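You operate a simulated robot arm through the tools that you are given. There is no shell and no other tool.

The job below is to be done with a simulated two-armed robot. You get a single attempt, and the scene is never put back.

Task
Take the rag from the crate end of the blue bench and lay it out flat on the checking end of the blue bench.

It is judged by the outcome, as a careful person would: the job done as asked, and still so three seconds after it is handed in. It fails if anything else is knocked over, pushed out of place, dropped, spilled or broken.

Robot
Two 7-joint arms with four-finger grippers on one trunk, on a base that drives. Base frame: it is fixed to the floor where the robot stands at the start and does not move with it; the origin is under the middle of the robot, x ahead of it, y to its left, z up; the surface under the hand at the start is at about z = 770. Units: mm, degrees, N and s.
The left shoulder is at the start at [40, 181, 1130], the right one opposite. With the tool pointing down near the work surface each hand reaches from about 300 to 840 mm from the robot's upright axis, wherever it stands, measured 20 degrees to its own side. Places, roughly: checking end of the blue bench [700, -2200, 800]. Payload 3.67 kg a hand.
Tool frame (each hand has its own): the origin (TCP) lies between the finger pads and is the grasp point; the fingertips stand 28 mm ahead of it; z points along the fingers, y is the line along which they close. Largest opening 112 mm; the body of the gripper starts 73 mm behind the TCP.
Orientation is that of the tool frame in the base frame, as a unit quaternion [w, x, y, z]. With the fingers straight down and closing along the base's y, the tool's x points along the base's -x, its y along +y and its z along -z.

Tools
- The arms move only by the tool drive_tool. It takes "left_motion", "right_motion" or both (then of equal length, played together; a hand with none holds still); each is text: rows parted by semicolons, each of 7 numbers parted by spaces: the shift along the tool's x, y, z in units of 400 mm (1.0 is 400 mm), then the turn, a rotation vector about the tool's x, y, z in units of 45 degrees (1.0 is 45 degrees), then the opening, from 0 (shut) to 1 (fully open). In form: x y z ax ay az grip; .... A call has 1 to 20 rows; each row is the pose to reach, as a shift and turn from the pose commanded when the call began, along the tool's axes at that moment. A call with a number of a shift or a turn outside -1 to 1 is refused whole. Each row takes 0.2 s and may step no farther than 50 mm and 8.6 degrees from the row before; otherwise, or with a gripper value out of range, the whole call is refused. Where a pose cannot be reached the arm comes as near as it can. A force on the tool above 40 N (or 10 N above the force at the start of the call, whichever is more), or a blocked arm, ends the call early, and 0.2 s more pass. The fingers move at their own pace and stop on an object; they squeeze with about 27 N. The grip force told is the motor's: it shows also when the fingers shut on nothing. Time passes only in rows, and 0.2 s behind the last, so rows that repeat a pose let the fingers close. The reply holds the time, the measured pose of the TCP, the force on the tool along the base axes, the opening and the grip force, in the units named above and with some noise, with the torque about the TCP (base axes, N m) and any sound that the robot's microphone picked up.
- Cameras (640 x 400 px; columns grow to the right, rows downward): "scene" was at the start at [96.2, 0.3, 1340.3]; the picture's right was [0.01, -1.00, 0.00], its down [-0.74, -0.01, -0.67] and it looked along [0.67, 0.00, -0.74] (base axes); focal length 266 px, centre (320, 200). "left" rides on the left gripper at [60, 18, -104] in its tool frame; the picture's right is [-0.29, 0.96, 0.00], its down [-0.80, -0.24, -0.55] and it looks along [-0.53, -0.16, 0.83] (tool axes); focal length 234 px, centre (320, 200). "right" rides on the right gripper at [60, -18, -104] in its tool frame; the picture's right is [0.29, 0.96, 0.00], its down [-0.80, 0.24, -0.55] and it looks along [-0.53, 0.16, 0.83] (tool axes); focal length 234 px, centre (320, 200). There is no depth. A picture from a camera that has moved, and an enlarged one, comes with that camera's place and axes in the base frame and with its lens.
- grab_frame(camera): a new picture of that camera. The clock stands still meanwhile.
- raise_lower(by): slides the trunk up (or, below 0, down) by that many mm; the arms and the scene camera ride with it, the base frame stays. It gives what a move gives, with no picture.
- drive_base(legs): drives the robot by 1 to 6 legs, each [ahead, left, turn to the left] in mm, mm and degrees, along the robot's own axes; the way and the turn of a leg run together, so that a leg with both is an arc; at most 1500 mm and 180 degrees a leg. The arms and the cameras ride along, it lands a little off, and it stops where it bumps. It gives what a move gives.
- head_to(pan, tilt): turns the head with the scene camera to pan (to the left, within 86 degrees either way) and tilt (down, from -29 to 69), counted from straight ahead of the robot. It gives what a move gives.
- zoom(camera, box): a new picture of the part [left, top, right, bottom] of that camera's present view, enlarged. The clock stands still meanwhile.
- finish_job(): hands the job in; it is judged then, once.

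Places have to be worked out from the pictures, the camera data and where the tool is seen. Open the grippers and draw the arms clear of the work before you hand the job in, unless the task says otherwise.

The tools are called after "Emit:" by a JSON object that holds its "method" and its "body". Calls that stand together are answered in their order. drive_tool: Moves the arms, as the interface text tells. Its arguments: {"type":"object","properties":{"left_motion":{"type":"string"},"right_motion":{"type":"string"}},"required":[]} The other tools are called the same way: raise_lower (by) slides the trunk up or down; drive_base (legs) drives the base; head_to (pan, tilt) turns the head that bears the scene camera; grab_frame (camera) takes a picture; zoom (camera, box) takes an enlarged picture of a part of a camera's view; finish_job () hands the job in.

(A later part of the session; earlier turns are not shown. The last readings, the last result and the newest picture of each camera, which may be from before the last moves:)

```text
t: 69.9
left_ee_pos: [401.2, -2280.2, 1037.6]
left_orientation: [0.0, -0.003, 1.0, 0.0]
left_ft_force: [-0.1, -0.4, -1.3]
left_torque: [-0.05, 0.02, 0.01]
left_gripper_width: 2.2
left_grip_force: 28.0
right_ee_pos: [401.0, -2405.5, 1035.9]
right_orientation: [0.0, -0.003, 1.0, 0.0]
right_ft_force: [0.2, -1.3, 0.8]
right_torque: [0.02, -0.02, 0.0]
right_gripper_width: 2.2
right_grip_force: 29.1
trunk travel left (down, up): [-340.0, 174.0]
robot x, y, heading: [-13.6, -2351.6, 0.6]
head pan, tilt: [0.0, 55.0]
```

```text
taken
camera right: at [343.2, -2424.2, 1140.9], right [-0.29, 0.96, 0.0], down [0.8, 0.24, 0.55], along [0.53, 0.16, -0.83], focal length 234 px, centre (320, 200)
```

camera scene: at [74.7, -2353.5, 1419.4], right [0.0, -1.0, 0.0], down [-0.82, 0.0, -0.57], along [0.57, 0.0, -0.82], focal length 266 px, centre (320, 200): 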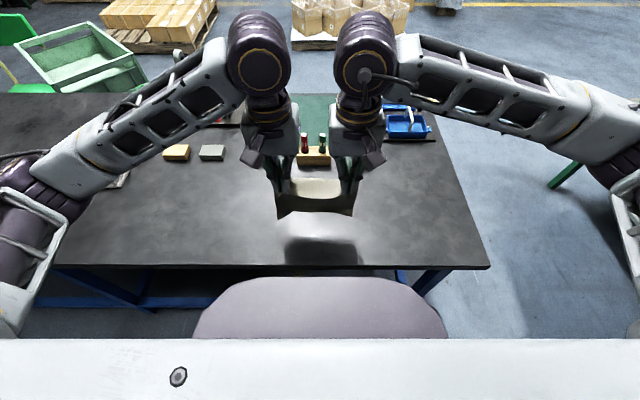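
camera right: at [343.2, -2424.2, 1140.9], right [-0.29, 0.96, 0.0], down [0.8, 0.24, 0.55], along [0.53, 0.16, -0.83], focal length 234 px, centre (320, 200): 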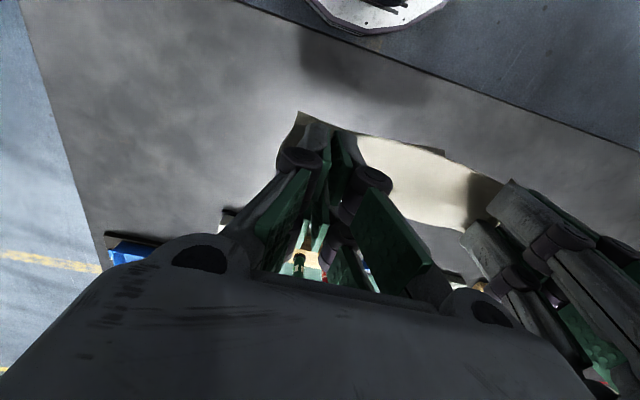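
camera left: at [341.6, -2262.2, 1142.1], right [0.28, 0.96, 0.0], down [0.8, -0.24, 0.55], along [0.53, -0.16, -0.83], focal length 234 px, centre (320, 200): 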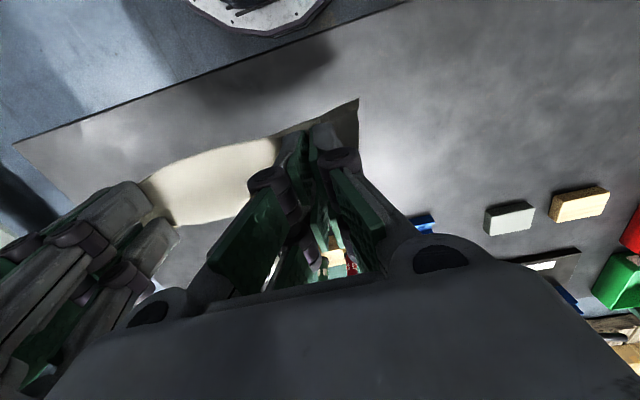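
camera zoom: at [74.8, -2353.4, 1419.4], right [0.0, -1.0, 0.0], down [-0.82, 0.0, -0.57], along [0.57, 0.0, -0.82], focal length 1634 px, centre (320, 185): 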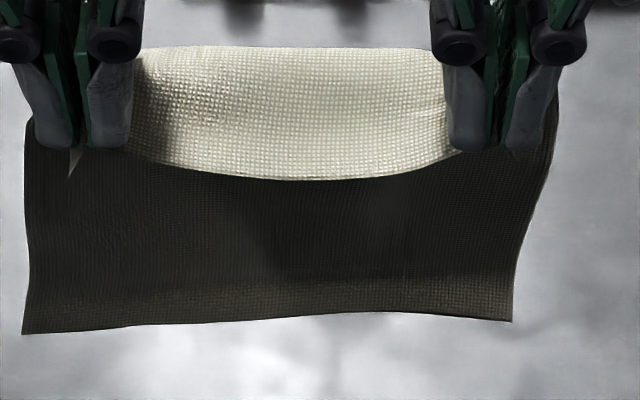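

The rag now hangs straight and full length (lower edge at z≈824), the tuck is gone. I move the hands smoothly forward to x≈610 at this height and let it settle.

Emit:
{"method": "drive_tool", "body": {"left_motion": "-0.02 0 0 0 0 0 0; -0.06 0 0 0 0 0 0; -0.11 0 0 0 0 0 0; -0.17 0 0 0 0 0 0; -0.23 0 0 0 0 0 0; -0.29 0 0 0 0 0 0; -0.35 0 0 0 0 0 0; -0.41 0 0 0 0 0 0; -0.46 0 0 0 0 0 0; -0.5 0 0 0 0 0 0; -0.5225 0 0 0 0 0 0; -0.5225 0 0.03 0 0 0 0; -0.5225 0 0.06 0 0 0 0; -0.5225 0 0.085 0 0 0 0; -0.5225 0 0.085 0 0 0 0; -0.5225 0 0.085 0 0 0 0; -0.5225 0 0.085 0 0 0 0; -0.5225 0 0.085 0 0 0 0; -0.5225 0 0.085 0 0 0 0; -0.5225 0 0.085 0 0 0 0", "right_motion": "-0.02 0 0 0 0 0 0; -0.06 0 0 0 0 0 0; -0.11 0 0 0 0 0 0; -0.17 0 0 0 0 0 0; -0.23 0 0 0 0 0 0; -0.29 0 0 0 0 0 0; -0.35 0 0 0 0 0 0; -0.41 0 0 0 0 0 0; -0.46 0 0 0 0 0 0; -0.5 0 0 0 0 0 0; -0.5225 0 0 0 0 0 0; -0.5225 0 0.03 0 0 0 0; -0.5225 0 0.06 0 0 0 0; -0.5225 0 0.083 0 0 0 0; -0.5225 0 0.083 0 0 0 0; -0.5225 0 0.083 0 0 0 0; -0.5225 0 0.083 0 0 0 0; -0.5225 0 0.083 0 0 0 0; -0.5225 0 0.083 0 0 0 0; -0.5225 0 0.083 0 0 0 0"}}

Emit:
{"method": "zoom", "body": {"camera": "scene", "box": [260, 110, 380, 200]}}

```text
t: 74.1
left_ee_pos: [611.8, -2277.3, 1003.6]
left_orientation: [0.0, -0.002, 1.0, -0.001]
left_ft_force: [0.2, -0.9, 0.1]
left_torque: [-0.02, -0.03, 0.02]
left_gripper_width: 2.3
left_grip_force: 27.7
right_ee_pos: [610.9, -2405.4, 1003.2]
right_orientation: [0.001, -0.002, 1.0, 0.0]
right_ft_force: [0.4, 0.1, -0.7]
right_torque: [-0.05, -0.02, -0.03]
right_gripper_width: 2.0
right_grip_force: 28.8
trunk travel left (down, up): [-340.0, 174.0]
robot x, y, heading: [-16.9, -2351.9, 0.4]
head pan, tilt: [0.0, 55.0]
```

```text
4.44 times, centred on (320, 155) of scene
camera zoom: at [74.9, -2353.4, 1419.4], right [0.0, -1.0, 0.0], down [-0.82, 0.0, -0.57], along [0.57, 0.0, -0.82], focal length 1180 px, centre (320, 400)
```

zoom: 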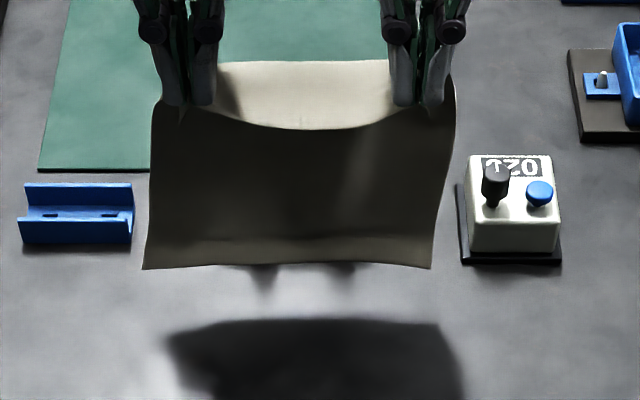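

The rag hangs full length at x≈612 with its lower edge about 20–25 mm above the bench. I now touch it down while already drawing the hands back, keeping it near-taut, and pause after the first stage to look.

Emit:
{"method": "drive_tool", "body": {"left_motion": "0.02 0 0.029 0 0 0 0; 0.07 0 0.049 0 0 0 0; 0.15 0 0.069 0 0 0 0; 0.2375 0 0.094 0 0 0 0; 0.315 0 0.131 0 0 0 0", "right_motion": "0.02 0 0.029 0 0 0 0; 0.07 0 0.049 0 0 0 0; 0.15 0 0.069 0 0 0 0; 0.2375 0 0.094 0 0 0 0; 0.315 0 0.131 0 0 0 0"}}

Emit:
{"method": "zoom", "body": {"camera": "scene", "box": [240, 110, 400, 230]}}

Emit:
{"method": "grab_frame", "body": {"camera": "left"}}

Emit:
{"method": "grab_frame", "body": {"camera": "right"}}

```text
t: 75.3
left_ee_pos: [484.9, -2279.4, 952.0]
left_orientation: [0.001, -0.002, 1.0, 0.0]
left_ft_force: [0.2, 0.0, -0.4]
left_torque: [0.0, -0.01, 0.01]
left_gripper_width: 2.2
left_grip_force: 28.5
right_ee_pos: [483.9, -2403.7, 951.3]
right_orientation: [-0.001, -0.002, 1.0, 0.0]
right_ft_force: [-0.1, 0.1, -0.1]
right_torque: [0.0, -0.03, 0.01]
right_gripper_width: 2.3
right_grip_force: 28.8
trunk travel left (down, up): [-340.0, 174.0]
robot x, y, heading: [-14.3, -2356.1, 0.4]
head pan, tilt: [0.0, 55.0]
```

```text
3.33 times, centred on (320, 170) of scene
camera zoom: at [73.6, -2353.4, 1419.5], right [0.0, -1.0, 0.0], down [-0.82, 0.0, -0.57], along [0.57, 0.0, -0.82], focal length 885 px, centre (320, 300)
```

zoom: 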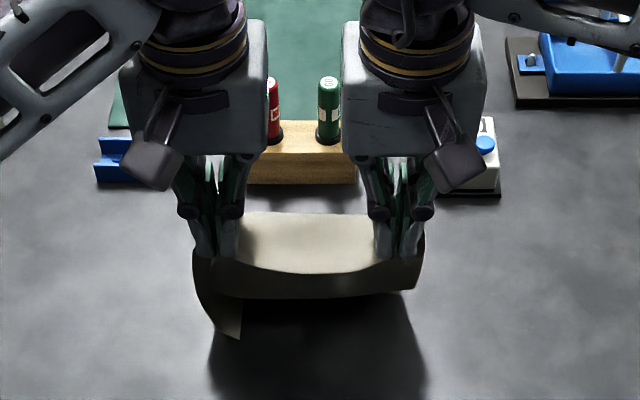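

```text
taken
camera left: at [423.9, -2262.7, 1056.0], right [0.28, 0.96, 0.0], down [0.8, -0.24, 0.55], along [0.53, -0.16, -0.83], focal length 234 px, centre (320, 200)
```

left: 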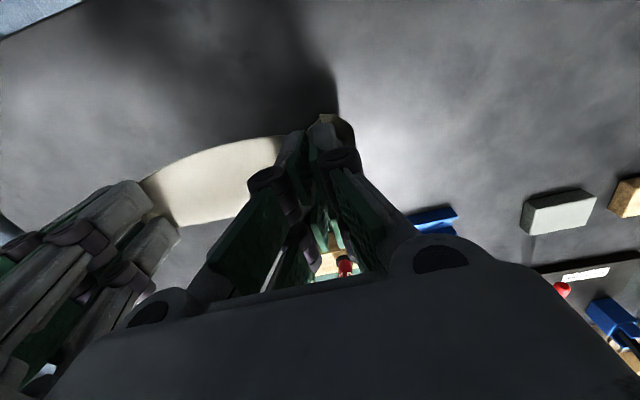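

```text
taken
camera right: at [424.7, -2423.4, 1055.0], right [-0.29, 0.96, 0.0], down [0.8, 0.24, 0.55], along [0.53, 0.16, -0.83], focal length 234 px, centre (320, 200)
```

right: 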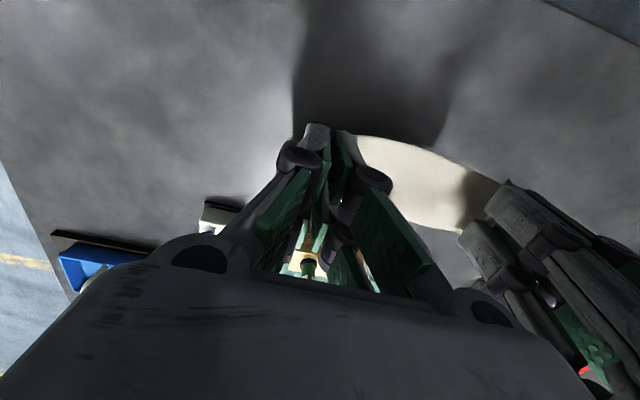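

The bottom swung under toward the robot during that quicker move (the lower-left corner shows in front), so continuing would tuck it again. I lift clear, go forward to x≈632 and let it settle, to retry with a slow, light-contact drag.

Emit:
{"method": "drive_tool", "body": {"left_motion": "0 0 -0.08 0 0 0 0; 0 0 -0.16 0 0 0 0; 0 0 -0.23 0 0 0 0; -0.04 0 -0.25 0 0 0 0; -0.09 0 -0.25 0 0 0 0; -0.15 0 -0.25 0 0 0 0; -0.21 0 -0.25 0 0 0 0; -0.27 0 -0.25 0 0 0 0; -0.32 0 -0.25 0 0 0 0; -0.355 0 -0.25 0 0 0 0; -0.37 0 -0.25 0 0 0 0; -0.37 0 -0.25 0 0 0 0; -0.37 0 -0.25 0 0 0 0; -0.37 0 -0.25 0 0 0 0; -0.37 0 -0.25 0 0 0 0; -0.37 0 -0.25 0 0 0 0; -0.37 0 -0.25 0 0 0 0; -0.37 0 -0.25 0 0 0 0; -0.37 0 -0.25 0 0 0 0; -0.37 0 -0.25 0 0 0 0", "right_motion": "0 0 -0.08 0 0 0 0; 0 0 -0.16 0 0 0 0; 0 0 -0.23 0 0 0 0; -0.04 0 -0.25 0 0 0 0; -0.09 0 -0.25 0 0 0 0; -0.15 0 -0.25 0 0 0 0; -0.21 0 -0.25 0 0 0 0; -0.27 0 -0.25 0 0 0 0; -0.32 0 -0.25 0 0 0 0; -0.355 0 -0.25 0 0 0 0; -0.37 0 -0.25 0 0 0 0; -0.37 0 -0.25 0 0 0 0; -0.37 0 -0.25 0 0 0 0; -0.37 0 -0.25 0 0 0 0; -0.37 0 -0.25 0 0 0 0; -0.37 0 -0.25 0 0 0 0; -0.37 0 -0.25 0 0 0 0; -0.37 0 -0.25 0 0 0 0; -0.37 0 -0.25 0 0 0 0; -0.37 0 -0.25 0 0 0 0"}}

Emit:
{"method": "zoom", "body": {"camera": "scene", "box": [260, 100, 380, 190]}}

```text
t: 79.5
left_ee_pos: [633.3, -2278.3, 1049.6]
left_orientation: [0.0, -0.003, 1.0, 0.0]
left_ft_force: [0.5, -0.4, -1.6]
left_torque: [0.01, -0.01, -0.03]
left_gripper_width: 2.5
left_grip_force: 27.8
right_ee_pos: [633.2, -2405.8, 1051.5]
right_orientation: [0.001, -0.003, 1.0, 0.0]
right_ft_force: [0.5, -0.7, 1.0]
right_torque: [0.02, 0.0, -0.03]
right_gripper_width: 2.2
right_grip_force: 29.0
trunk travel left (down, up): [-340.0, 174.0]
robot x, y, heading: [-15.2, -2356.0, 0.7]
head pan, tilt: [0.0, 55.0]
```

```text
4.44 times, centred on (320, 145) of scene
camera zoom: at [74.9, -2353.4, 1419.4], right [0.0, -1.0, 0.0], down [-0.82, 0.0, -0.57], along [0.57, 0.0, -0.82], focal length 1180 px, centre (320, 444)
```

zoom: 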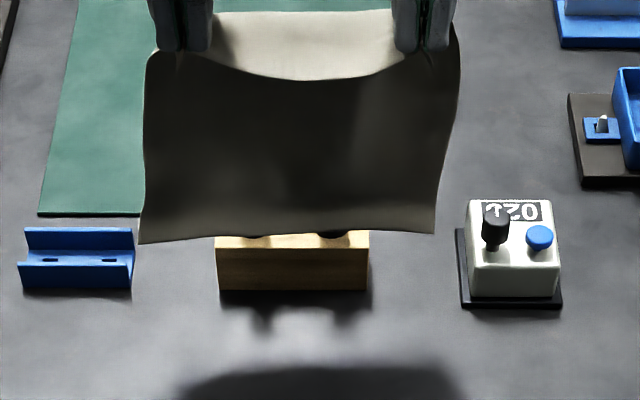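

The rag hangs well at x≈633, block face at x≈669. I lower slowly to just above contact (z≈990) and let it settle.

Emit:
{"method": "drive_tool", "body": {"left_motion": "0 0 0.025 0 0 0 0; 0 0 0.05 0 0 0 0; 0 0 0.075 0 0 0 0; 0 0 0.1 0 0 0 0; 0 0 0.12 0 0 0 0; 0 0 0.135 0 0 0 0; 0 0 0.145 0 0 0 0; 0 0 0.15 0 0 0 0; 0 0 0.15 0 0 0 0; 0 0 0.15 0 0 0 0; 0 0 0.15 0 0 0 0; 0 0 0.15 0 0 0 0; 0 0 0.15 0 0 0 0; 0 0 0.15 0 0 0 0; 0 0 0.15 0 0 0 0", "right_motion": "0 0 0.025 0 0 0 0; 0 0 0.05 0 0 0 0; 0 0 0.075 0 0 0 0; 0 0 0.1 0 0 0 0; 0 0 0.12 0 0 0 0; 0 0 0.135 0 0 0 0; 0 0 0.147 0 0 0 0; 0 0 0.153 0 0 0 0; 0 0 0.153 0 0 0 0; 0 0 0.153 0 0 0 0; 0 0 0.153 0 0 0 0; 0 0 0.153 0 0 0 0; 0 0 0.153 0 0 0 0; 0 0 0.153 0 0 0 0; 0 0 0.153 0 0 0 0"}}

Emit:
{"method": "zoom", "body": {"camera": "scene", "box": [260, 100, 380, 190]}}

Emit:
{"method": "zoom", "body": {"camera": "scene", "box": [270, 140, 330, 180]}}

```text
t: 82.7
left_ee_pos: [634.1, -2278.3, 990.7]
left_orientation: [0.0, -0.003, 1.0, 0.0]
left_ft_force: [-0.3, 0.3, 0.5]
left_torque: [0.0, -0.01, 0.0]
left_gripper_width: 1.9
left_grip_force: 27.4
right_ee_pos: [634.3, -2404.5, 989.1]
right_orientation: [0.0, -0.003, 1.0, 0.0]
right_ft_force: [-0.4, -0.3, 0.4]
right_torque: [0.01, 0.01, -0.03]
right_gripper_width: 1.6
right_grip_force: 25.6
trunk travel left (down, up): [-340.0, 174.0]
robot x, y, heading: [-15.6, -2352.3, 0.2]
head pan, tilt: [0.0, 55.0]
```

```text
4.44 times, centred on (320, 145) of scene
camera zoom: at [74.9, -2353.4, 1419.4], right [0.0, -1.0, 0.0], down [-0.82, 0.0, -0.57], along [0.57, 0.0, -0.82], focal length 1180 px, centre (320, 444)
```

zoom: 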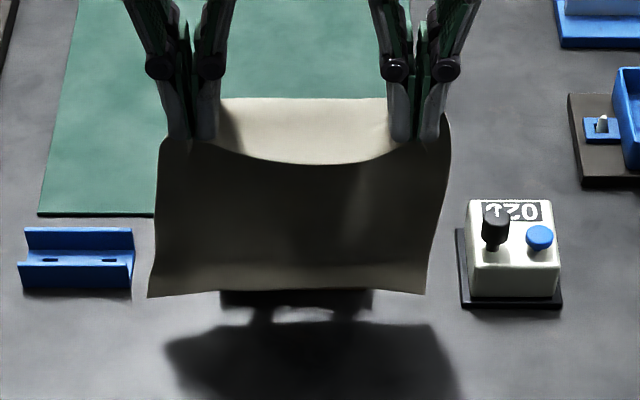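

```text
10.00 times, centred on (300, 160) of scene
camera zoom: at [74.9, -2353.4, 1419.4], right [0.0, -1.0, 0.0], down [-0.82, 0.0, -0.57], along [0.57, 0.0, -0.82], focal length 2655 px, centre (520, 600)
```

zoom: 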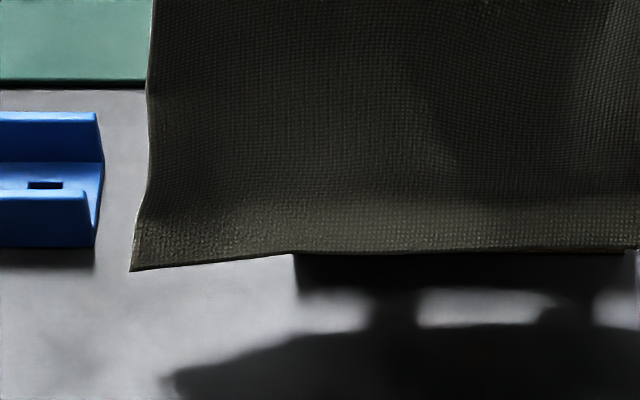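

The lower edge is about 10–20 mm above the bench with a slight flare toward the robot. I descend in small steps while drifting slowly back so that the edge touches gently and trails forward.

Emit:
{"method": "drive_tool", "body": {"left_motion": "0.01 0 0.006 0 0 0 0; 0.02 0 0.012 0 0 0 0; 0.032 0 0.018 0 0 0 0; 0.046 0 0.024 0 0 0 0; 0.06 0 0.028 0 0 0 0; 0.075 0 0.032 0 0 0 0", "right_motion": "0.01 0 0.006 0 0 0 0; 0.02 0 0.012 0 0 0 0; 0.032 0 0.018 0 0 0 0; 0.046 0 0.024 0 0 0 0; 0.06 0 0.028 0 0 0 0; 0.075 0 0.032 0 0 0 0"}}

Emit:
{"method": "zoom", "body": {"camera": "scene", "box": [260, 100, 380, 190]}}

Emit:
{"method": "zoom", "body": {"camera": "scene", "box": [270, 140, 330, 180]}}

```text
t: 84.1
left_ee_pos: [604.2, -2277.1, 977.7]
left_orientation: [0.0, -0.003, 1.0, 0.0]
left_ft_force: [0.3, -0.3, 0.2]
left_torque: [-0.01, -0.02, 0.01]
left_gripper_width: 1.5
left_grip_force: 25.2
right_ee_pos: [603.1, -2405.1, 977.3]
right_orientation: [0.0, -0.003, 1.0, 0.001]
right_ft_force: [-0.3, 0.1, -1.2]
right_torque: [-0.02, -0.02, -0.01]
right_gripper_width: 2.2
right_grip_force: 26.1
trunk travel left (down, up): [-340.0, 174.0]
robot x, y, heading: [-16.5, -2355.8, 0.3]
head pan, tilt: [0.0, 55.0]
```

```text
4.44 times, centred on (320, 145) of scene
camera zoom: at [74.6, -2353.3, 1419.5], right [0.0, -1.0, 0.0], down [-0.82, 0.0, -0.57], along [0.57, 0.0, -0.82], focal length 1180 px, centre (320, 444)
```

zoom: 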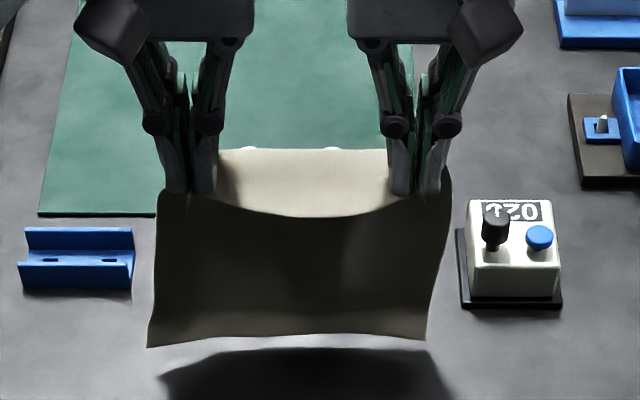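

```text
10.00 times, centred on (300, 160) of scene
camera zoom: at [74.6, -2353.3, 1419.5], right [0.0, -1.0, 0.0], down [-0.82, 0.0, -0.57], along [0.57, 0.0, -0.82], focal length 2655 px, centre (520, 600)
```

zoom: 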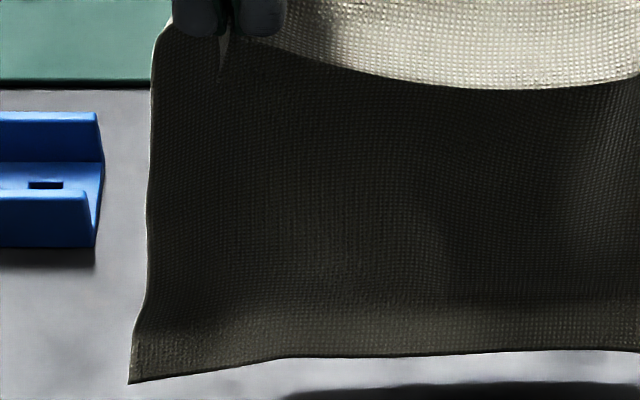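

The shadow gap shows about 9 mm left before contact. I continue slowly: down another 10 mm while drifting back.

Emit:
{"method": "drive_tool", "body": {"left_motion": "0.012 0 0.008 0 0 0 0; 0.024 0 0.015 0 0 0 0; 0.038 0 0.021 0 0 0 0; 0.053 0 0.025 0 0 0 0; 0.07 0 0.028 0 0 0 0", "right_motion": "0.012 0 0.008 0 0 0 0; 0.024 0 0.015 0 0 0 0; 0.038 0 0.021 0 0 0 0; 0.053 0 0.025 0 0 0 0; 0.07 0 0.028 0 0 0 0"}}

Emit:
{"method": "zoom", "body": {"camera": "scene", "box": [260, 110, 380, 200]}}

Emit:
{"method": "zoom", "body": {"camera": "scene", "box": [270, 150, 330, 190]}}

```text
t: 85.3
left_ee_pos: [575.8, -2278.5, 965.9]
left_orientation: [0.0, -0.002, 1.0, 0.0]
left_ft_force: [0.2, 0.1, 0.2]
left_torque: [-0.01, 0.01, 0.01]
left_gripper_width: 1.7
left_grip_force: 25.5
right_ee_pos: [574.3, -2405.7, 964.8]
right_orientation: [0.0, -0.003, 1.0, 0.0]
right_ft_force: [0.8, 0.6, -1.2]
right_torque: [-0.02, 0.02, -0.02]
right_gripper_width: 2.2
right_grip_force: 26.6
trunk travel left (down, up): [-340.0, 174.0]
robot x, y, heading: [-17.2, -2353.3, 0.5]
head pan, tilt: [0.0, 55.0]
```

```text
4.44 times, centred on (320, 155) of scene
camera zoom: at [74.5, -2353.5, 1419.5], right [0.0, -1.0, 0.0], down [-0.82, 0.0, -0.57], along [0.57, 0.0, -0.82], focal length 1180 px, centre (320, 400)
```

zoom: 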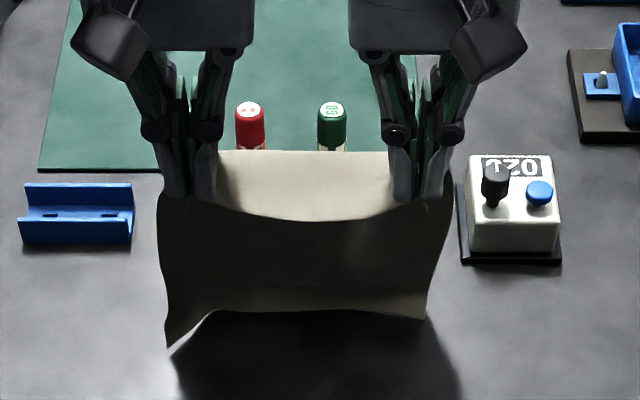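

```text
10.00 times, centred on (300, 170) of scene
camera zoom: at [74.5, -2353.5, 1419.5], right [0.0, -1.0, 0.0], down [-0.82, 0.0, -0.57], along [0.57, 0.0, -0.82], focal length 2655 px, centre (520, 500)
```

zoom: 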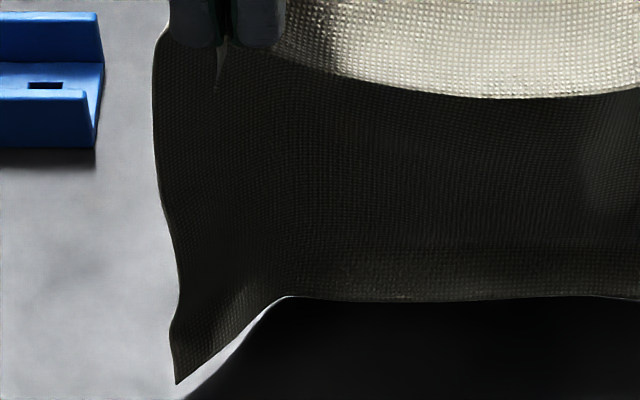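

The middle of the edge now touches at x≈604, trailing ahead of the hands, though the left corner still points toward me. I continue slowly along a taut arc and check whether the edge stays put and the corner turns.

Emit:
{"method": "drive_tool", "body": {"left_motion": "0.03 0 0.0025 0 0 0 0; 0.06 0 0.006 0 0 0 0; 0.09 0 0.016 0 0 0 0; 0.12 0 0.029 0 0 0 0; 0.15 0 0.041 0 0 0 0", "right_motion": "0.03 0 0.0025 0 0 0 0; 0.06 0 0.006 0 0 0 0; 0.09 0 0.016 0 0 0 0; 0.12 0 0.029 0 0 0 0; 0.15 0 0.041 0 0 0 0"}}

Emit:
{"method": "zoom", "body": {"camera": "scene", "box": [260, 110, 380, 200]}}

```text
t: 86.5
left_ee_pos: [515.4, -2277.6, 949.7]
left_orientation: [0.0, -0.002, 1.0, 0.001]
left_ft_force: [0.2, -0.2, 0.6]
left_torque: [-0.02, -0.01, 0.0]
left_gripper_width: 1.8
left_grip_force: 25.3
right_ee_pos: [514.4, -2405.0, 950.7]
right_orientation: [-0.001, -0.002, 1.0, 0.001]
right_ft_force: [0.2, 0.2, -0.2]
right_torque: [0.0, 0.02, 0.0]
right_gripper_width: 2.3
right_grip_force: 26.4
trunk travel left (down, up): [-340.0, 174.0]
robot x, y, heading: [-17.1, -2354.8, 0.4]
head pan, tilt: [0.0, 55.0]
```

```text
4.44 times, centred on (320, 155) of scene
camera zoom: at [74.4, -2353.4, 1419.5], right [0.0, -1.0, 0.0], down [-0.82, 0.0, -0.57], along [0.57, 0.0, -0.82], focal length 1180 px, centre (320, 400)
```

zoom: 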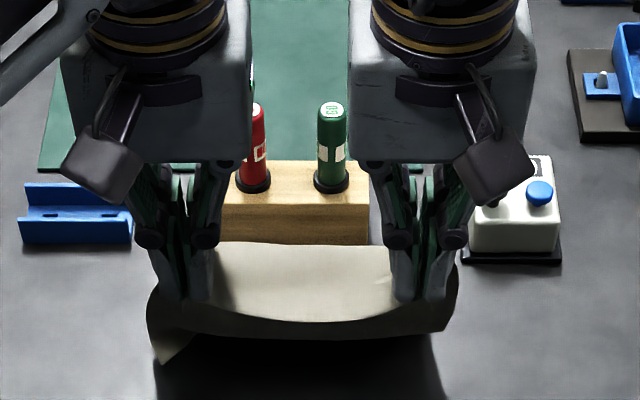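

The visible lower line is at x≈583, about 20 mm less reach than the full length, so a strip is probably still curled under. Pulling straight back at constant height should lift the bend and let that strip unroll into a trailing position, so I do that slowly.

Emit:
{"method": "drive_tool", "body": {"left_motion": "0.02 0 0 0 0 0 0; 0.04 0 0 0 0 0 0; 0.06 0 0 0 0 0 0; 0.08 0 0 0 0 0 0; 0.1 0 0 0 0 0 0", "right_motion": "0.02 0 0 0 0 0 0; 0.04 0 0 0 0 0 0; 0.06 0 0 0 0 0 0; 0.08 0 0 0 0 0 0; 0.1 0 0 0 0 0 0"}}

Emit:
{"method": "zoom", "body": {"camera": "scene", "box": [260, 120, 380, 210]}}

Emit:
{"method": "zoom", "body": {"camera": "scene", "box": [270, 175, 330, 215]}}

```text
t: 87.7
left_ee_pos: [473.8, -2279.2, 949.6]
left_orientation: [0.0, -0.002, 1.0, -0.001]
left_ft_force: [-0.7, 0.1, 1.4]
left_torque: [0.02, 0.01, 0.0]
left_gripper_width: 1.6
left_grip_force: 25.8
right_ee_pos: [473.8, -2404.9, 949.7]
right_orientation: [0.001, -0.002, 1.0, 0.0]
right_ft_force: [0.4, -0.8, -0.5]
right_torque: [-0.01, 0.01, 0.01]
right_gripper_width: 2.1
right_grip_force: 26.6
trunk travel left (down, up): [-340.0, 174.0]
robot x, y, heading: [-14.2, -2351.4, 0.2]
head pan, tilt: [0.0, 55.0]
```

```text
4.44 times, centred on (320, 165) of scene
camera zoom: at [74.5, -2353.4, 1419.5], right [0.0, -1.0, 0.0], down [-0.82, 0.0, -0.57], along [0.57, 0.0, -0.82], focal length 1180 px, centre (320, 356)
```

zoom: 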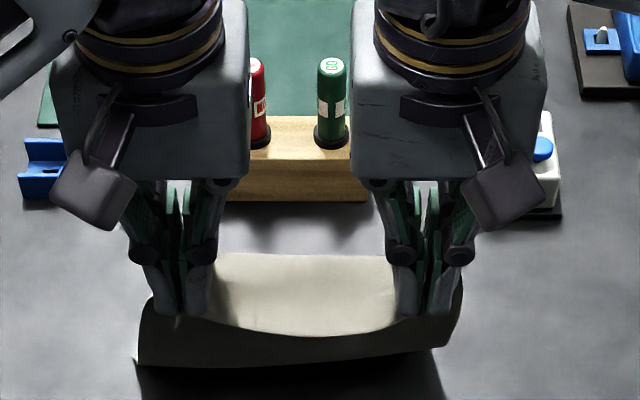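

```text
10.00 times, centred on (300, 195) of scene
camera zoom: at [74.5, -2353.4, 1419.5], right [0.0, -1.0, 0.0], down [-0.82, 0.0, -0.57], along [0.57, 0.0, -0.82], focal length 2655 px, centre (520, 250)
```

zoom: 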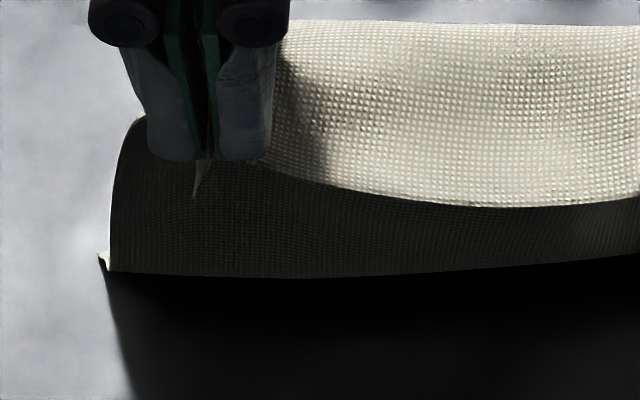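

The strip has now flipped and trails forward (its corner shows behind the bend), so the slow drag works; but continuing from here would end over the bench's front edge. I lift, go forward to x≈640 slowly and repeat the same drag from farther ahead.

Emit:
{"method": "drive_tool", "body": {"left_motion": "0 0 -0.03 0 0 0 0; 0 0 -0.08 0 0 0 0; 0 0 -0.14 0 0 0 0; 0 0 -0.2 0 0 0 0; -0.02 0 -0.24 0 0 0 0; -0.06 0 -0.25 0 0 0 0; -0.1 0 -0.25 0 0 0 0; -0.14 0 -0.25 0 0 0 0; -0.18 0 -0.25 0 0 0 0; -0.22 0 -0.25 0 0 0 0; -0.26 0 -0.25 0 0 0 0; -0.3 0 -0.25 0 0 0 0; -0.34 0 -0.25 0 0 0 0; -0.37 0 -0.25 0 0 0 0; -0.395 0 -0.25 0 0 0 0; -0.41 0 -0.25 0 0 0 0; -0.415 0 -0.25 0 0 0 0; -0.415 0 -0.25 0 0 0 0; -0.415 0 -0.25 0 0 0 0; -0.415 0 -0.25 0 0 0 0", "right_motion": "0 0 -0.03 0 0 0 0; 0 0 -0.08 0 0 0 0; 0 0 -0.14 0 0 0 0; 0 0 -0.2 0 0 0 0; -0.02 0 -0.24 0 0 0 0; -0.06 0 -0.25 0 0 0 0; -0.1 0 -0.25 0 0 0 0; -0.14 0 -0.25 0 0 0 0; -0.18 0 -0.25 0 0 0 0; -0.22 0 -0.25 0 0 0 0; -0.26 0 -0.25 0 0 0 0; -0.3 0 -0.25 0 0 0 0; -0.34 0 -0.25 0 0 0 0; -0.37 0 -0.25 0 0 0 0; -0.395 0 -0.25 0 0 0 0; -0.41 0 -0.25 0 0 0 0; -0.415 0 -0.25 0 0 0 0; -0.415 0 -0.25 0 0 0 0; -0.415 0 -0.25 0 0 0 0; -0.415 0 -0.25 0 0 0 0"}}

Emit:
{"method": "drive_tool", "body": {"left_motion": "0 0 0.02 0 0 0 0; 0 0 0.045 0 0 0 0; 0 0 0.07 0 0 0 0; 0 0 0.095 0 0 0 0; 0 0 0.115 0 0 0 0; 0 0 0.13 0 0 0 0; 0 0 0.14 0 0 0 0; 0 0 0.145 0 0 0 0; 0 0 0.145 0 0 0 0; 0 0 0.145 0 0 0 0; 0 0 0.145 0 0 0 0; 0 0 0.145 0 0 0 0; 0 0 0.145 0 0 0 0; 0 0 0.145 0 0 0 0", "right_motion": "0 0 0.02 0 0 0 0; 0 0 0.045 0 0 0 0; 0 0 0.07 0 0 0 0; 0 0 0.095 0 0 0 0; 0 0 0.115 0 0 0 0; 0 0 0.13 0 0 0 0; 0 0 0.14 0 0 0 0; 0 0 0.145 0 0 0 0; 0 0 0.145 0 0 0 0; 0 0 0.145 0 0 0 0; 0 0 0.145 0 0 0 0; 0 0 0.145 0 0 0 0; 0 0 0.145 0 0 0 0; 0 0 0.145 0 0 0 0"}}

Emit:
{"method": "zoom", "body": {"camera": "scene", "box": [260, 90, 380, 180]}}

```text
t: 91.9
left_ee_pos: [641.4, -2277.7, 1049.8]
left_orientation: [-0.001, -0.002, 1.0, 0.0]
left_ft_force: [0.0, -0.1, 0.2]
left_torque: [0.0, -0.01, 0.02]
left_gripper_width: 1.7
left_grip_force: 25.9
right_ee_pos: [641.1, -2404.2, 1050.1]
right_orientation: [-0.001, -0.002, 1.0, 0.001]
right_ft_force: [-0.3, -0.7, -1.7]
right_torque: [0.0, 0.03, -0.01]
right_gripper_width: 2.0
right_grip_force: 26.4
trunk travel left (down, up): [-340.0, 174.0]
robot x, y, heading: [-15.6, -2352.7, 0.3]
head pan, tilt: [0.0, 55.0]
```

```text
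t: 94.9
left_ee_pos: [641.9, -2278.5, 991.0]
left_orientation: [-0.001, -0.003, 1.0, -0.001]
left_ft_force: [0.9, 0.1, 0.8]
left_torque: [-0.03, 0.02, 0.01]
left_gripper_width: 1.7
left_grip_force: 26.0
right_ee_pos: [640.3, -2404.7, 991.5]
right_orientation: [0.0, -0.003, 1.0, 0.0]
right_ft_force: [-0.3, 0.3, -0.9]
right_torque: [-0.01, -0.01, 0.03]
right_gripper_width: 2.3
right_grip_force: 25.7
trunk travel left (down, up): [-340.0, 174.0]
robot x, y, heading: [-11.2, -2354.9, 0.2]
head pan, tilt: [0.0, 55.0]
```

```text
4.44 times, centred on (320, 135) of scene
camera zoom: at [74.9, -2353.4, 1419.4], right [0.0, -1.0, 0.0], down [-0.82, 0.0, -0.57], along [0.57, 0.0, -0.82], focal length 1180 px, centre (320, 489)
```

zoom: 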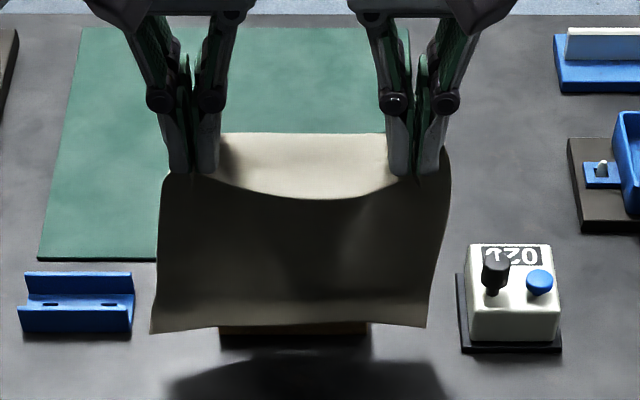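

It hangs at x≈641 with about 23 mm to go. I bring it into light contact while drifting back, then drag slowly at constant height (z≈958) to flip the edge to trailing.

Emit:
{"method": "drive_tool", "body": {"left_motion": "0.02 0 0.02 0 0 0 0; 0.04 0 0.04 0 0 0 0; 0.06 0 0.0575 0 0 0 0; 0.08 0 0.07 0 0 0 0; 0.105 0 0.0775 0 0 0 0; 0.13 0 0.0825 0 0 0 0; 0.155 0 0.0825 0 0 0 0; 0.18 0 0.0825 0 0 0 0; 0.205 0 0.0825 0 0 0 0", "right_motion": "0.02 0 0.02 0 0 0 0; 0.04 0 0.04 0 0 0 0; 0.06 0 0.0575 0 0 0 0; 0.08 0 0.07 0 0 0 0; 0.105 0 0.0775 0 0 0 0; 0.13 0 0.0825 0 0 0 0; 0.155 0 0.0825 0 0 0 0; 0.18 0 0.0825 0 0 0 0; 0.205 0 0.0825 0 0 0 0"}}

Emit:
{"method": "zoom", "body": {"camera": "scene", "box": [260, 110, 380, 200]}}

Emit:
{"method": "zoom", "body": {"camera": "scene", "box": [270, 155, 330, 195]}}

Emit:
{"method": "zoom", "body": {"camera": "scene", "box": [310, 155, 370, 195]}}

```text
t: 96.9
left_ee_pos: [559.5, -2278.3, 960.3]
left_orientation: [0.0, -0.003, 1.0, 0.0]
left_ft_force: [-0.1, -0.3, -0.1]
left_torque: [0.0, 0.03, 0.03]
left_gripper_width: 2.3
left_grip_force: 27.4
right_ee_pos: [558.3, -2404.3, 958.3]
right_orientation: [0.0, -0.002, 1.0, 0.0]
right_ft_force: [0.3, 0.6, -0.2]
right_torque: [0.04, -0.03, -0.03]
right_gripper_width: 2.0
right_grip_force: 29.3
trunk travel left (down, up): [-340.0, 174.0]
robot x, y, heading: [-17.0, -2352.8, 0.3]
head pan, tilt: [0.0, 55.0]
```

```text
4.44 times, centred on (320, 155) of scene
camera zoom: at [74.4, -2353.3, 1419.5], right [0.0, -1.0, 0.0], down [-0.82, 0.0, -0.57], along [0.57, 0.0, -0.82], focal length 1180 px, centre (320, 400)
```

zoom: 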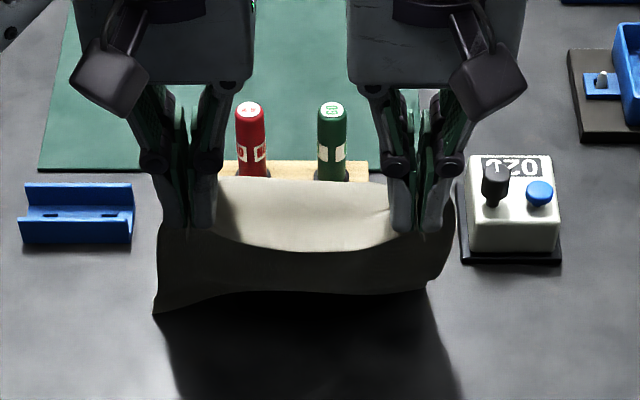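

```text
10.00 times, centred on (300, 175) of scene
camera zoom: at [74.4, -2353.3, 1419.5], right [0.0, -1.0, 0.0], down [-0.82, 0.0, -0.57], along [0.57, 0.0, -0.82], focal length 2655 px, centre (520, 450)
```

zoom: 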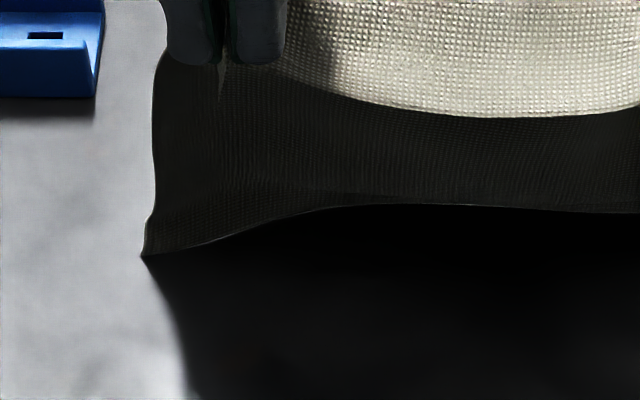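

```text
10.00 times, centred on (340, 175) of scene
camera zoom: at [74.4, -2353.3, 1419.5], right [0.0, -1.0, 0.0], down [-0.82, 0.0, -0.57], along [0.57, 0.0, -0.82], focal length 2655 px, centre (120, 450)
```

zoom: 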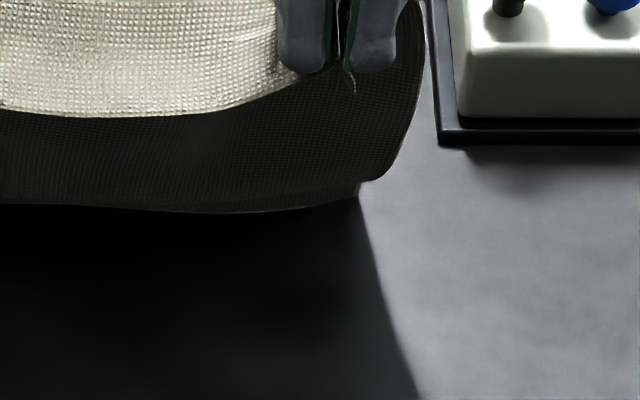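

The middle of the edge is around x≈620 but both corners still point slightly toward me. I keep dragging slowly at constant height.

Emit:
{"method": "drive_tool", "body": {"left_motion": "0.02 0 0 0 0 0 0; 0.04 0 0 0 0 0 0; 0.06 0 0 0 0 0 0; 0.08 0 0 0 0 0 0; 0.1 0 0 0 0 0 0", "right_motion": "0.02 0 0 0 0 0 0; 0.04 0 0 0 0 0 0; 0.06 0 0 0 0 0 0; 0.08 0 0 0 0 0 0; 0.1 0 0 0 0 0 0"}}

Emit:
{"method": "zoom", "body": {"camera": "scene", "box": [270, 160, 330, 200]}}

Emit:
{"method": "zoom", "body": {"camera": "scene", "box": [310, 160, 370, 200]}}

```text
t: 98.1
left_ee_pos: [519.0, -2278.4, 958.5]
left_orientation: [0.0, -0.003, 1.0, 0.0]
left_ft_force: [-0.1, -0.2, 0.2]
left_torque: [0.0, 0.05, -0.01]
left_gripper_width: 2.4
left_grip_force: 27.9
right_ee_pos: [519.3, -2405.3, 958.8]
right_orientation: [0.0, -0.003, 1.0, -0.001]
right_ft_force: [0.1, 0.5, -0.1]
right_torque: [0.08, 0.01, -0.01]
right_gripper_width: 2.5
right_grip_force: 28.9
trunk travel left (down, up): [-340.0, 174.0]
robot x, y, heading: [-12.6, -2356.9, 0.2]
head pan, tilt: [0.0, 55.0]
```

```text
10.00 times, centred on (300, 180) of scene
camera zoom: at [74.5, -2353.5, 1419.5], right [0.0, -1.0, 0.0], down [-0.82, 0.0, -0.57], along [0.57, 0.0, -0.82], focal length 2655 px, centre (520, 400)
```

zoom: 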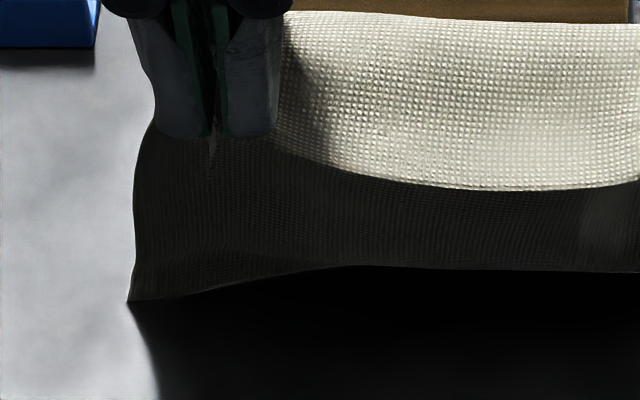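

```text
10.00 times, centred on (340, 180) of scene
camera zoom: at [74.5, -2353.5, 1419.5], right [0.0, -1.0, 0.0], down [-0.82, 0.0, -0.57], along [0.57, 0.0, -0.82], focal length 2655 px, centre (120, 400)
```

zoom: 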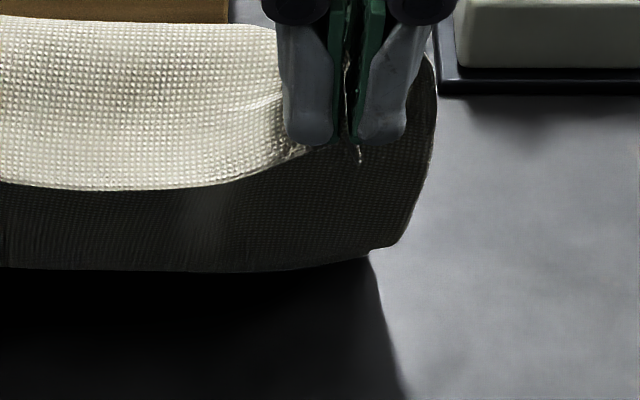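

The edge slides along with light contact. I lower 9 mm more to increase contact, as in the pass that flipped it, and drag on 30 mm.

Emit:
{"method": "drive_tool", "body": {"left_motion": "0.015 0 0.012 0 0 0 0; 0.03 0 0.022 0 0 0 0; 0.05 0 0.022 0 0 0 0; 0.07 0 0.022 0 0 0 0; 0.085 0 0.022 0 0 0 0", "right_motion": "0.015 0 0.012 0 0 0 0; 0.03 0 0.022 0 0 0 0; 0.05 0 0.022 0 0 0 0; 0.07 0 0.022 0 0 0 0; 0.085 0 0.022 0 0 0 0"}}

Emit:
{"method": "zoom", "body": {"camera": "scene", "box": [270, 170, 330, 210]}}

Emit:
{"method": "zoom", "body": {"camera": "scene", "box": [310, 170, 370, 210]}}

```text
t: 99.3
left_ee_pos: [484.7, -2278.1, 950.5]
left_orientation: [0.0, -0.003, 1.0, 0.001]
left_ft_force: [0.4, 0.2, -1.3]
left_torque: [-0.01, 0.01, 0.0]
left_gripper_width: 2.4
left_grip_force: 28.0
right_ee_pos: [484.3, -2405.2, 948.6]
right_orientation: [0.0, -0.002, 1.0, 0.0]
right_ft_force: [-0.2, -1.6, 1.4]
right_torque: [0.02, 0.05, -0.02]
right_gripper_width: 1.7
right_grip_force: 26.3
trunk travel left (down, up): [-340.0, 174.0]
robot x, y, heading: [-14.3, -2351.0, 0.3]
head pan, tilt: [0.0, 55.0]
```

```text
10.00 times, centred on (300, 190) of scene
camera zoom: at [74.7, -2353.4, 1419.4], right [0.0, -1.0, 0.0], down [-0.82, 0.0, -0.57], along [0.57, 0.0, -0.82], focal length 2655 px, centre (520, 300)
```

zoom: 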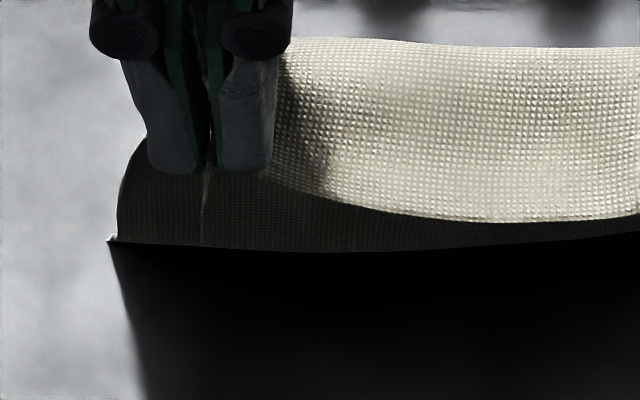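

```text
10.00 times, centred on (340, 190) of scene
camera zoom: at [74.7, -2353.4, 1419.4], right [0.0, -1.0, 0.0], down [-0.82, 0.0, -0.57], along [0.57, 0.0, -0.82], focal length 2655 px, centre (120, 300)
```

zoom: 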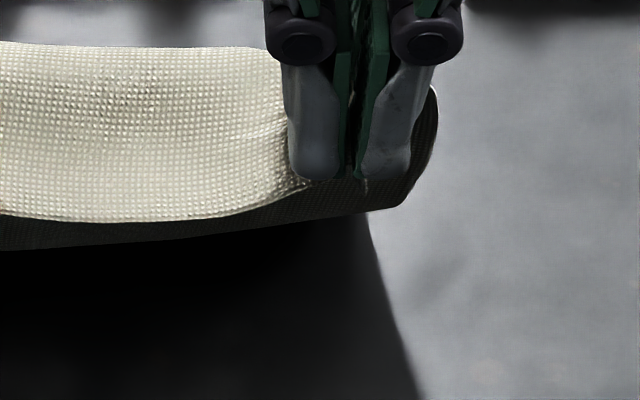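

The corner no longer points toward me; the line is at x≈550–563 and the strip appears to trail forward. I start laying it down slowly along a near-taut arc.

Emit:
{"method": "drive_tool", "body": {"left_motion": "0.026 0 0.006 0 0 0 0; 0.054 0 0.021 0 0 0 0; 0.081 0 0.041 0 0 0 0; 0.106 0 0.064 0 0 0 0; 0.131 0 0.089 0 0 0 0", "right_motion": "0.026 0 0.006 0 0 0 0; 0.054 0 0.021 0 0 0 0; 0.081 0 0.041 0 0 0 0; 0.106 0 0.064 0 0 0 0; 0.131 0 0.089 0 0 0 0"}}

Emit:
{"method": "zoom", "body": {"camera": "scene", "box": [260, 140, 380, 230]}}

Emit:
{"method": "grab_frame", "body": {"camera": "left"}}

Emit:
{"method": "grab_frame", "body": {"camera": "right"}}

```text
t: 100.5
left_ee_pos: [433.9, -2278.5, 913.8]
left_orientation: [0.0, -0.002, 1.0, 0.0]
left_ft_force: [0.7, 0.0, 0.0]
left_torque: [0.0, -0.03, 0.0]
left_gripper_width: 2.4
left_grip_force: 27.7
right_ee_pos: [432.0, -2405.6, 913.5]
right_orientation: [0.0, -0.002, 1.0, 0.001]
right_ft_force: [-0.6, 0.6, 1.1]
right_torque: [-0.02, 0.01, 0.0]
right_gripper_width: 1.7
right_grip_force: 26.1
trunk travel left (down, up): [-340.0, 174.0]
robot x, y, heading: [-12.8, -2358.6, 0.2]
head pan, tilt: [0.0, 55.0]
```

```text
4.44 times, centred on (320, 185) of scene
camera zoom: at [74.5, -2353.4, 1419.5], right [0.0, -1.0, 0.0], down [-0.82, 0.0, -0.57], along [0.57, 0.0, -0.82], focal length 1180 px, centre (320, 267)
```

zoom: 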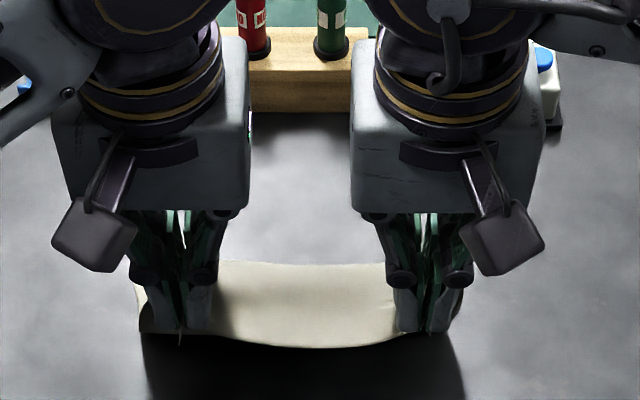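

```text
taken
camera left: at [373.2, -2262.5, 1019.2], right [0.28, 0.96, 0.0], down [0.8, -0.24, 0.55], along [0.53, -0.16, -0.83], focal length 234 px, centre (320, 200)
```

left: 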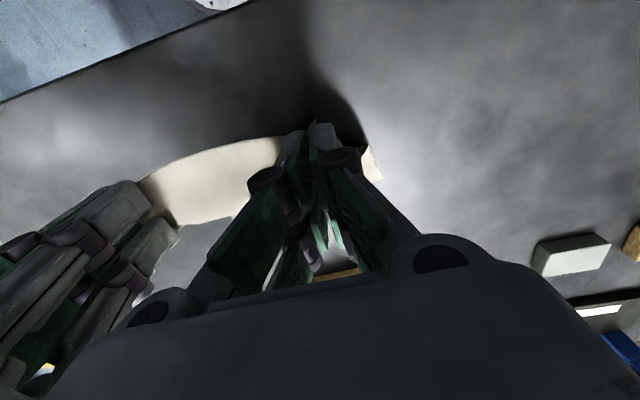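

```text
taken
camera right: at [374.0, -2424.6, 1018.0], right [-0.29, 0.96, 0.0], down [0.8, 0.24, 0.55], along [0.53, 0.16, -0.83], focal length 234 px, centre (320, 200)
```

right: 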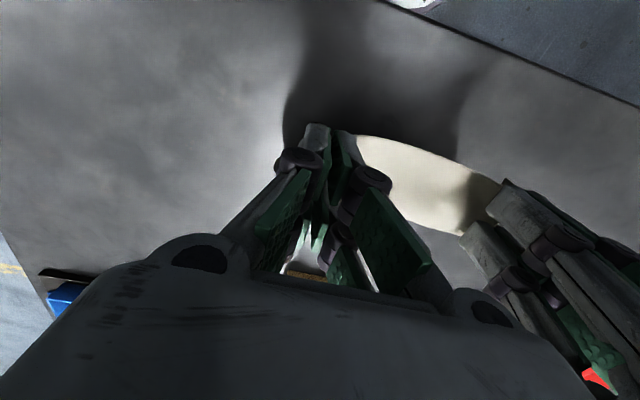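

The left camera now shows the far-left corner lying flat and trailing forward at about [523,-2229], so the tuck is cured, but the rag has slid nearer to me. I'll finish laying it here (hands to x≈350), then pull it forward by its far corners, which also stretches it flat.

Emit:
{"method": "drive_tool", "body": {"left_motion": "0.028 0 0.03 0 0 0 0; 0.056 0 0.062 0 0 0 0; 0.084 0 0.096 0 0 0 0; 0.112 0 0.132 0 0 0 0; 0.14 0 0.17 0 0 0 0; 0.168 0 0.21 0 0 0 0; 0.19 0 0.25 0 0 0 0; 0.205 0 0.278 0 0 0 0; 0.205 0 0.278 0 0 0 0", "right_motion": "0.028 0 0.03 0 0 0 0; 0.056 0 0.062 0 0 0 0; 0.084 0 0.096 0 0 0 0; 0.112 0 0.132 0 0 0 0; 0.14 0 0.17 0 0 0 0; 0.168 0 0.21 0 0 0 0; 0.19 0 0.25 0 0 0 0; 0.205 0 0.278 0 0 0 0; 0.205 0 0.278 0 0 0 0"}}

Emit:
{"method": "zoom", "body": {"camera": "scene", "box": [240, 140, 400, 300]}}

Emit:
{"method": "grab_frame", "body": {"camera": "left"}}

Emit:
{"method": "grab_frame", "body": {"camera": "right"}}

```text
t: 102.5
left_ee_pos: [352.1, -2278.8, 803.4]
left_orientation: [0.0, -0.002, 1.0, 0.0]
left_ft_force: [-0.3, -0.6, 0.6]
left_torque: [0.01, -0.01, -0.03]
left_gripper_width: 1.8
left_grip_force: 27.0
right_ee_pos: [350.2, -2406.5, 801.3]
right_orientation: [0.0, -0.003, 1.0, 0.0]
right_ft_force: [1.6, 0.0, -1.9]
right_torque: [0.0, 0.02, -0.01]
right_gripper_width: 2.4
right_grip_force: 28.1
trunk travel left (down, up): [-340.0, 174.0]
robot x, y, heading: [-12.1, -2353.6, 0.4]
head pan, tilt: [0.0, 55.0]
```

```text
2.50 times, centred on (320, 220) of scene
camera zoom: at [74.9, -2353.5, 1419.5], right [0.0, -1.0, 0.0], down [-0.82, 0.0, -0.57], along [0.57, 0.0, -0.82], focal length 664 px, centre (320, 150)
```

zoom: 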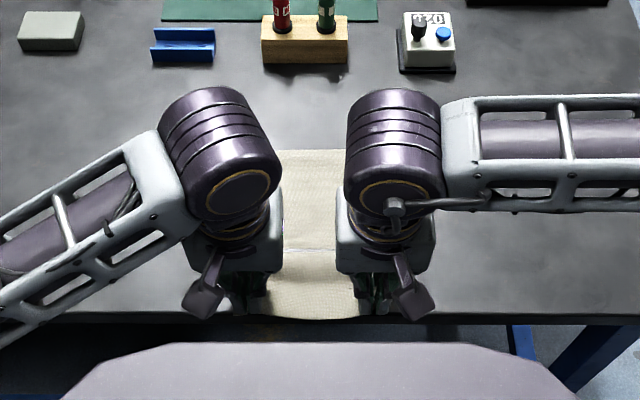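

```text
taken
camera left: at [291.1, -2262.6, 907.8], right [0.28, 0.96, 0.0], down [0.8, -0.24, 0.55], along [0.53, -0.16, -0.83], focal length 234 px, centre (320, 200)
```

left: 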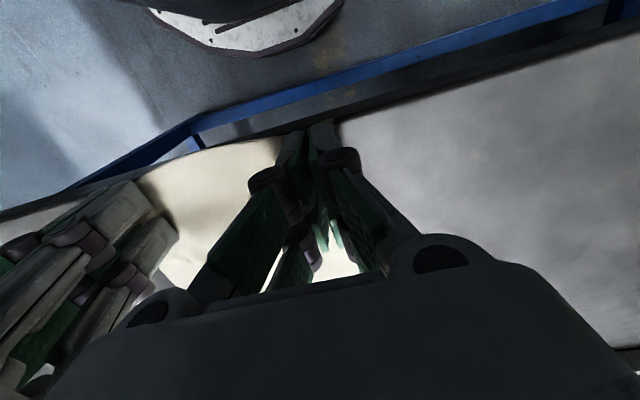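

```text
taken
camera right: at [292.0, -2424.7, 906.8], right [-0.29, 0.96, 0.0], down [0.8, 0.24, 0.55], along [0.53, 0.16, -0.83], focal length 234 px, centre (320, 200)
```

right: 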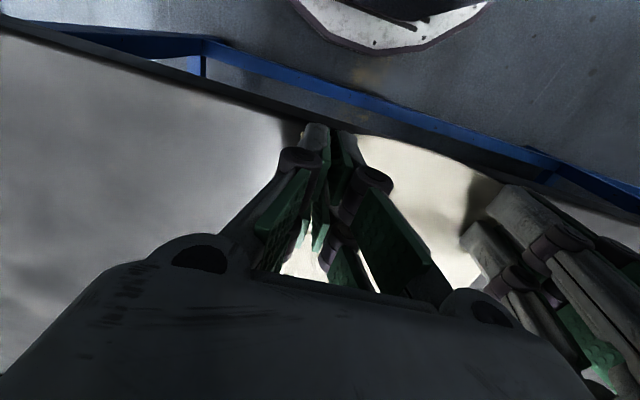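

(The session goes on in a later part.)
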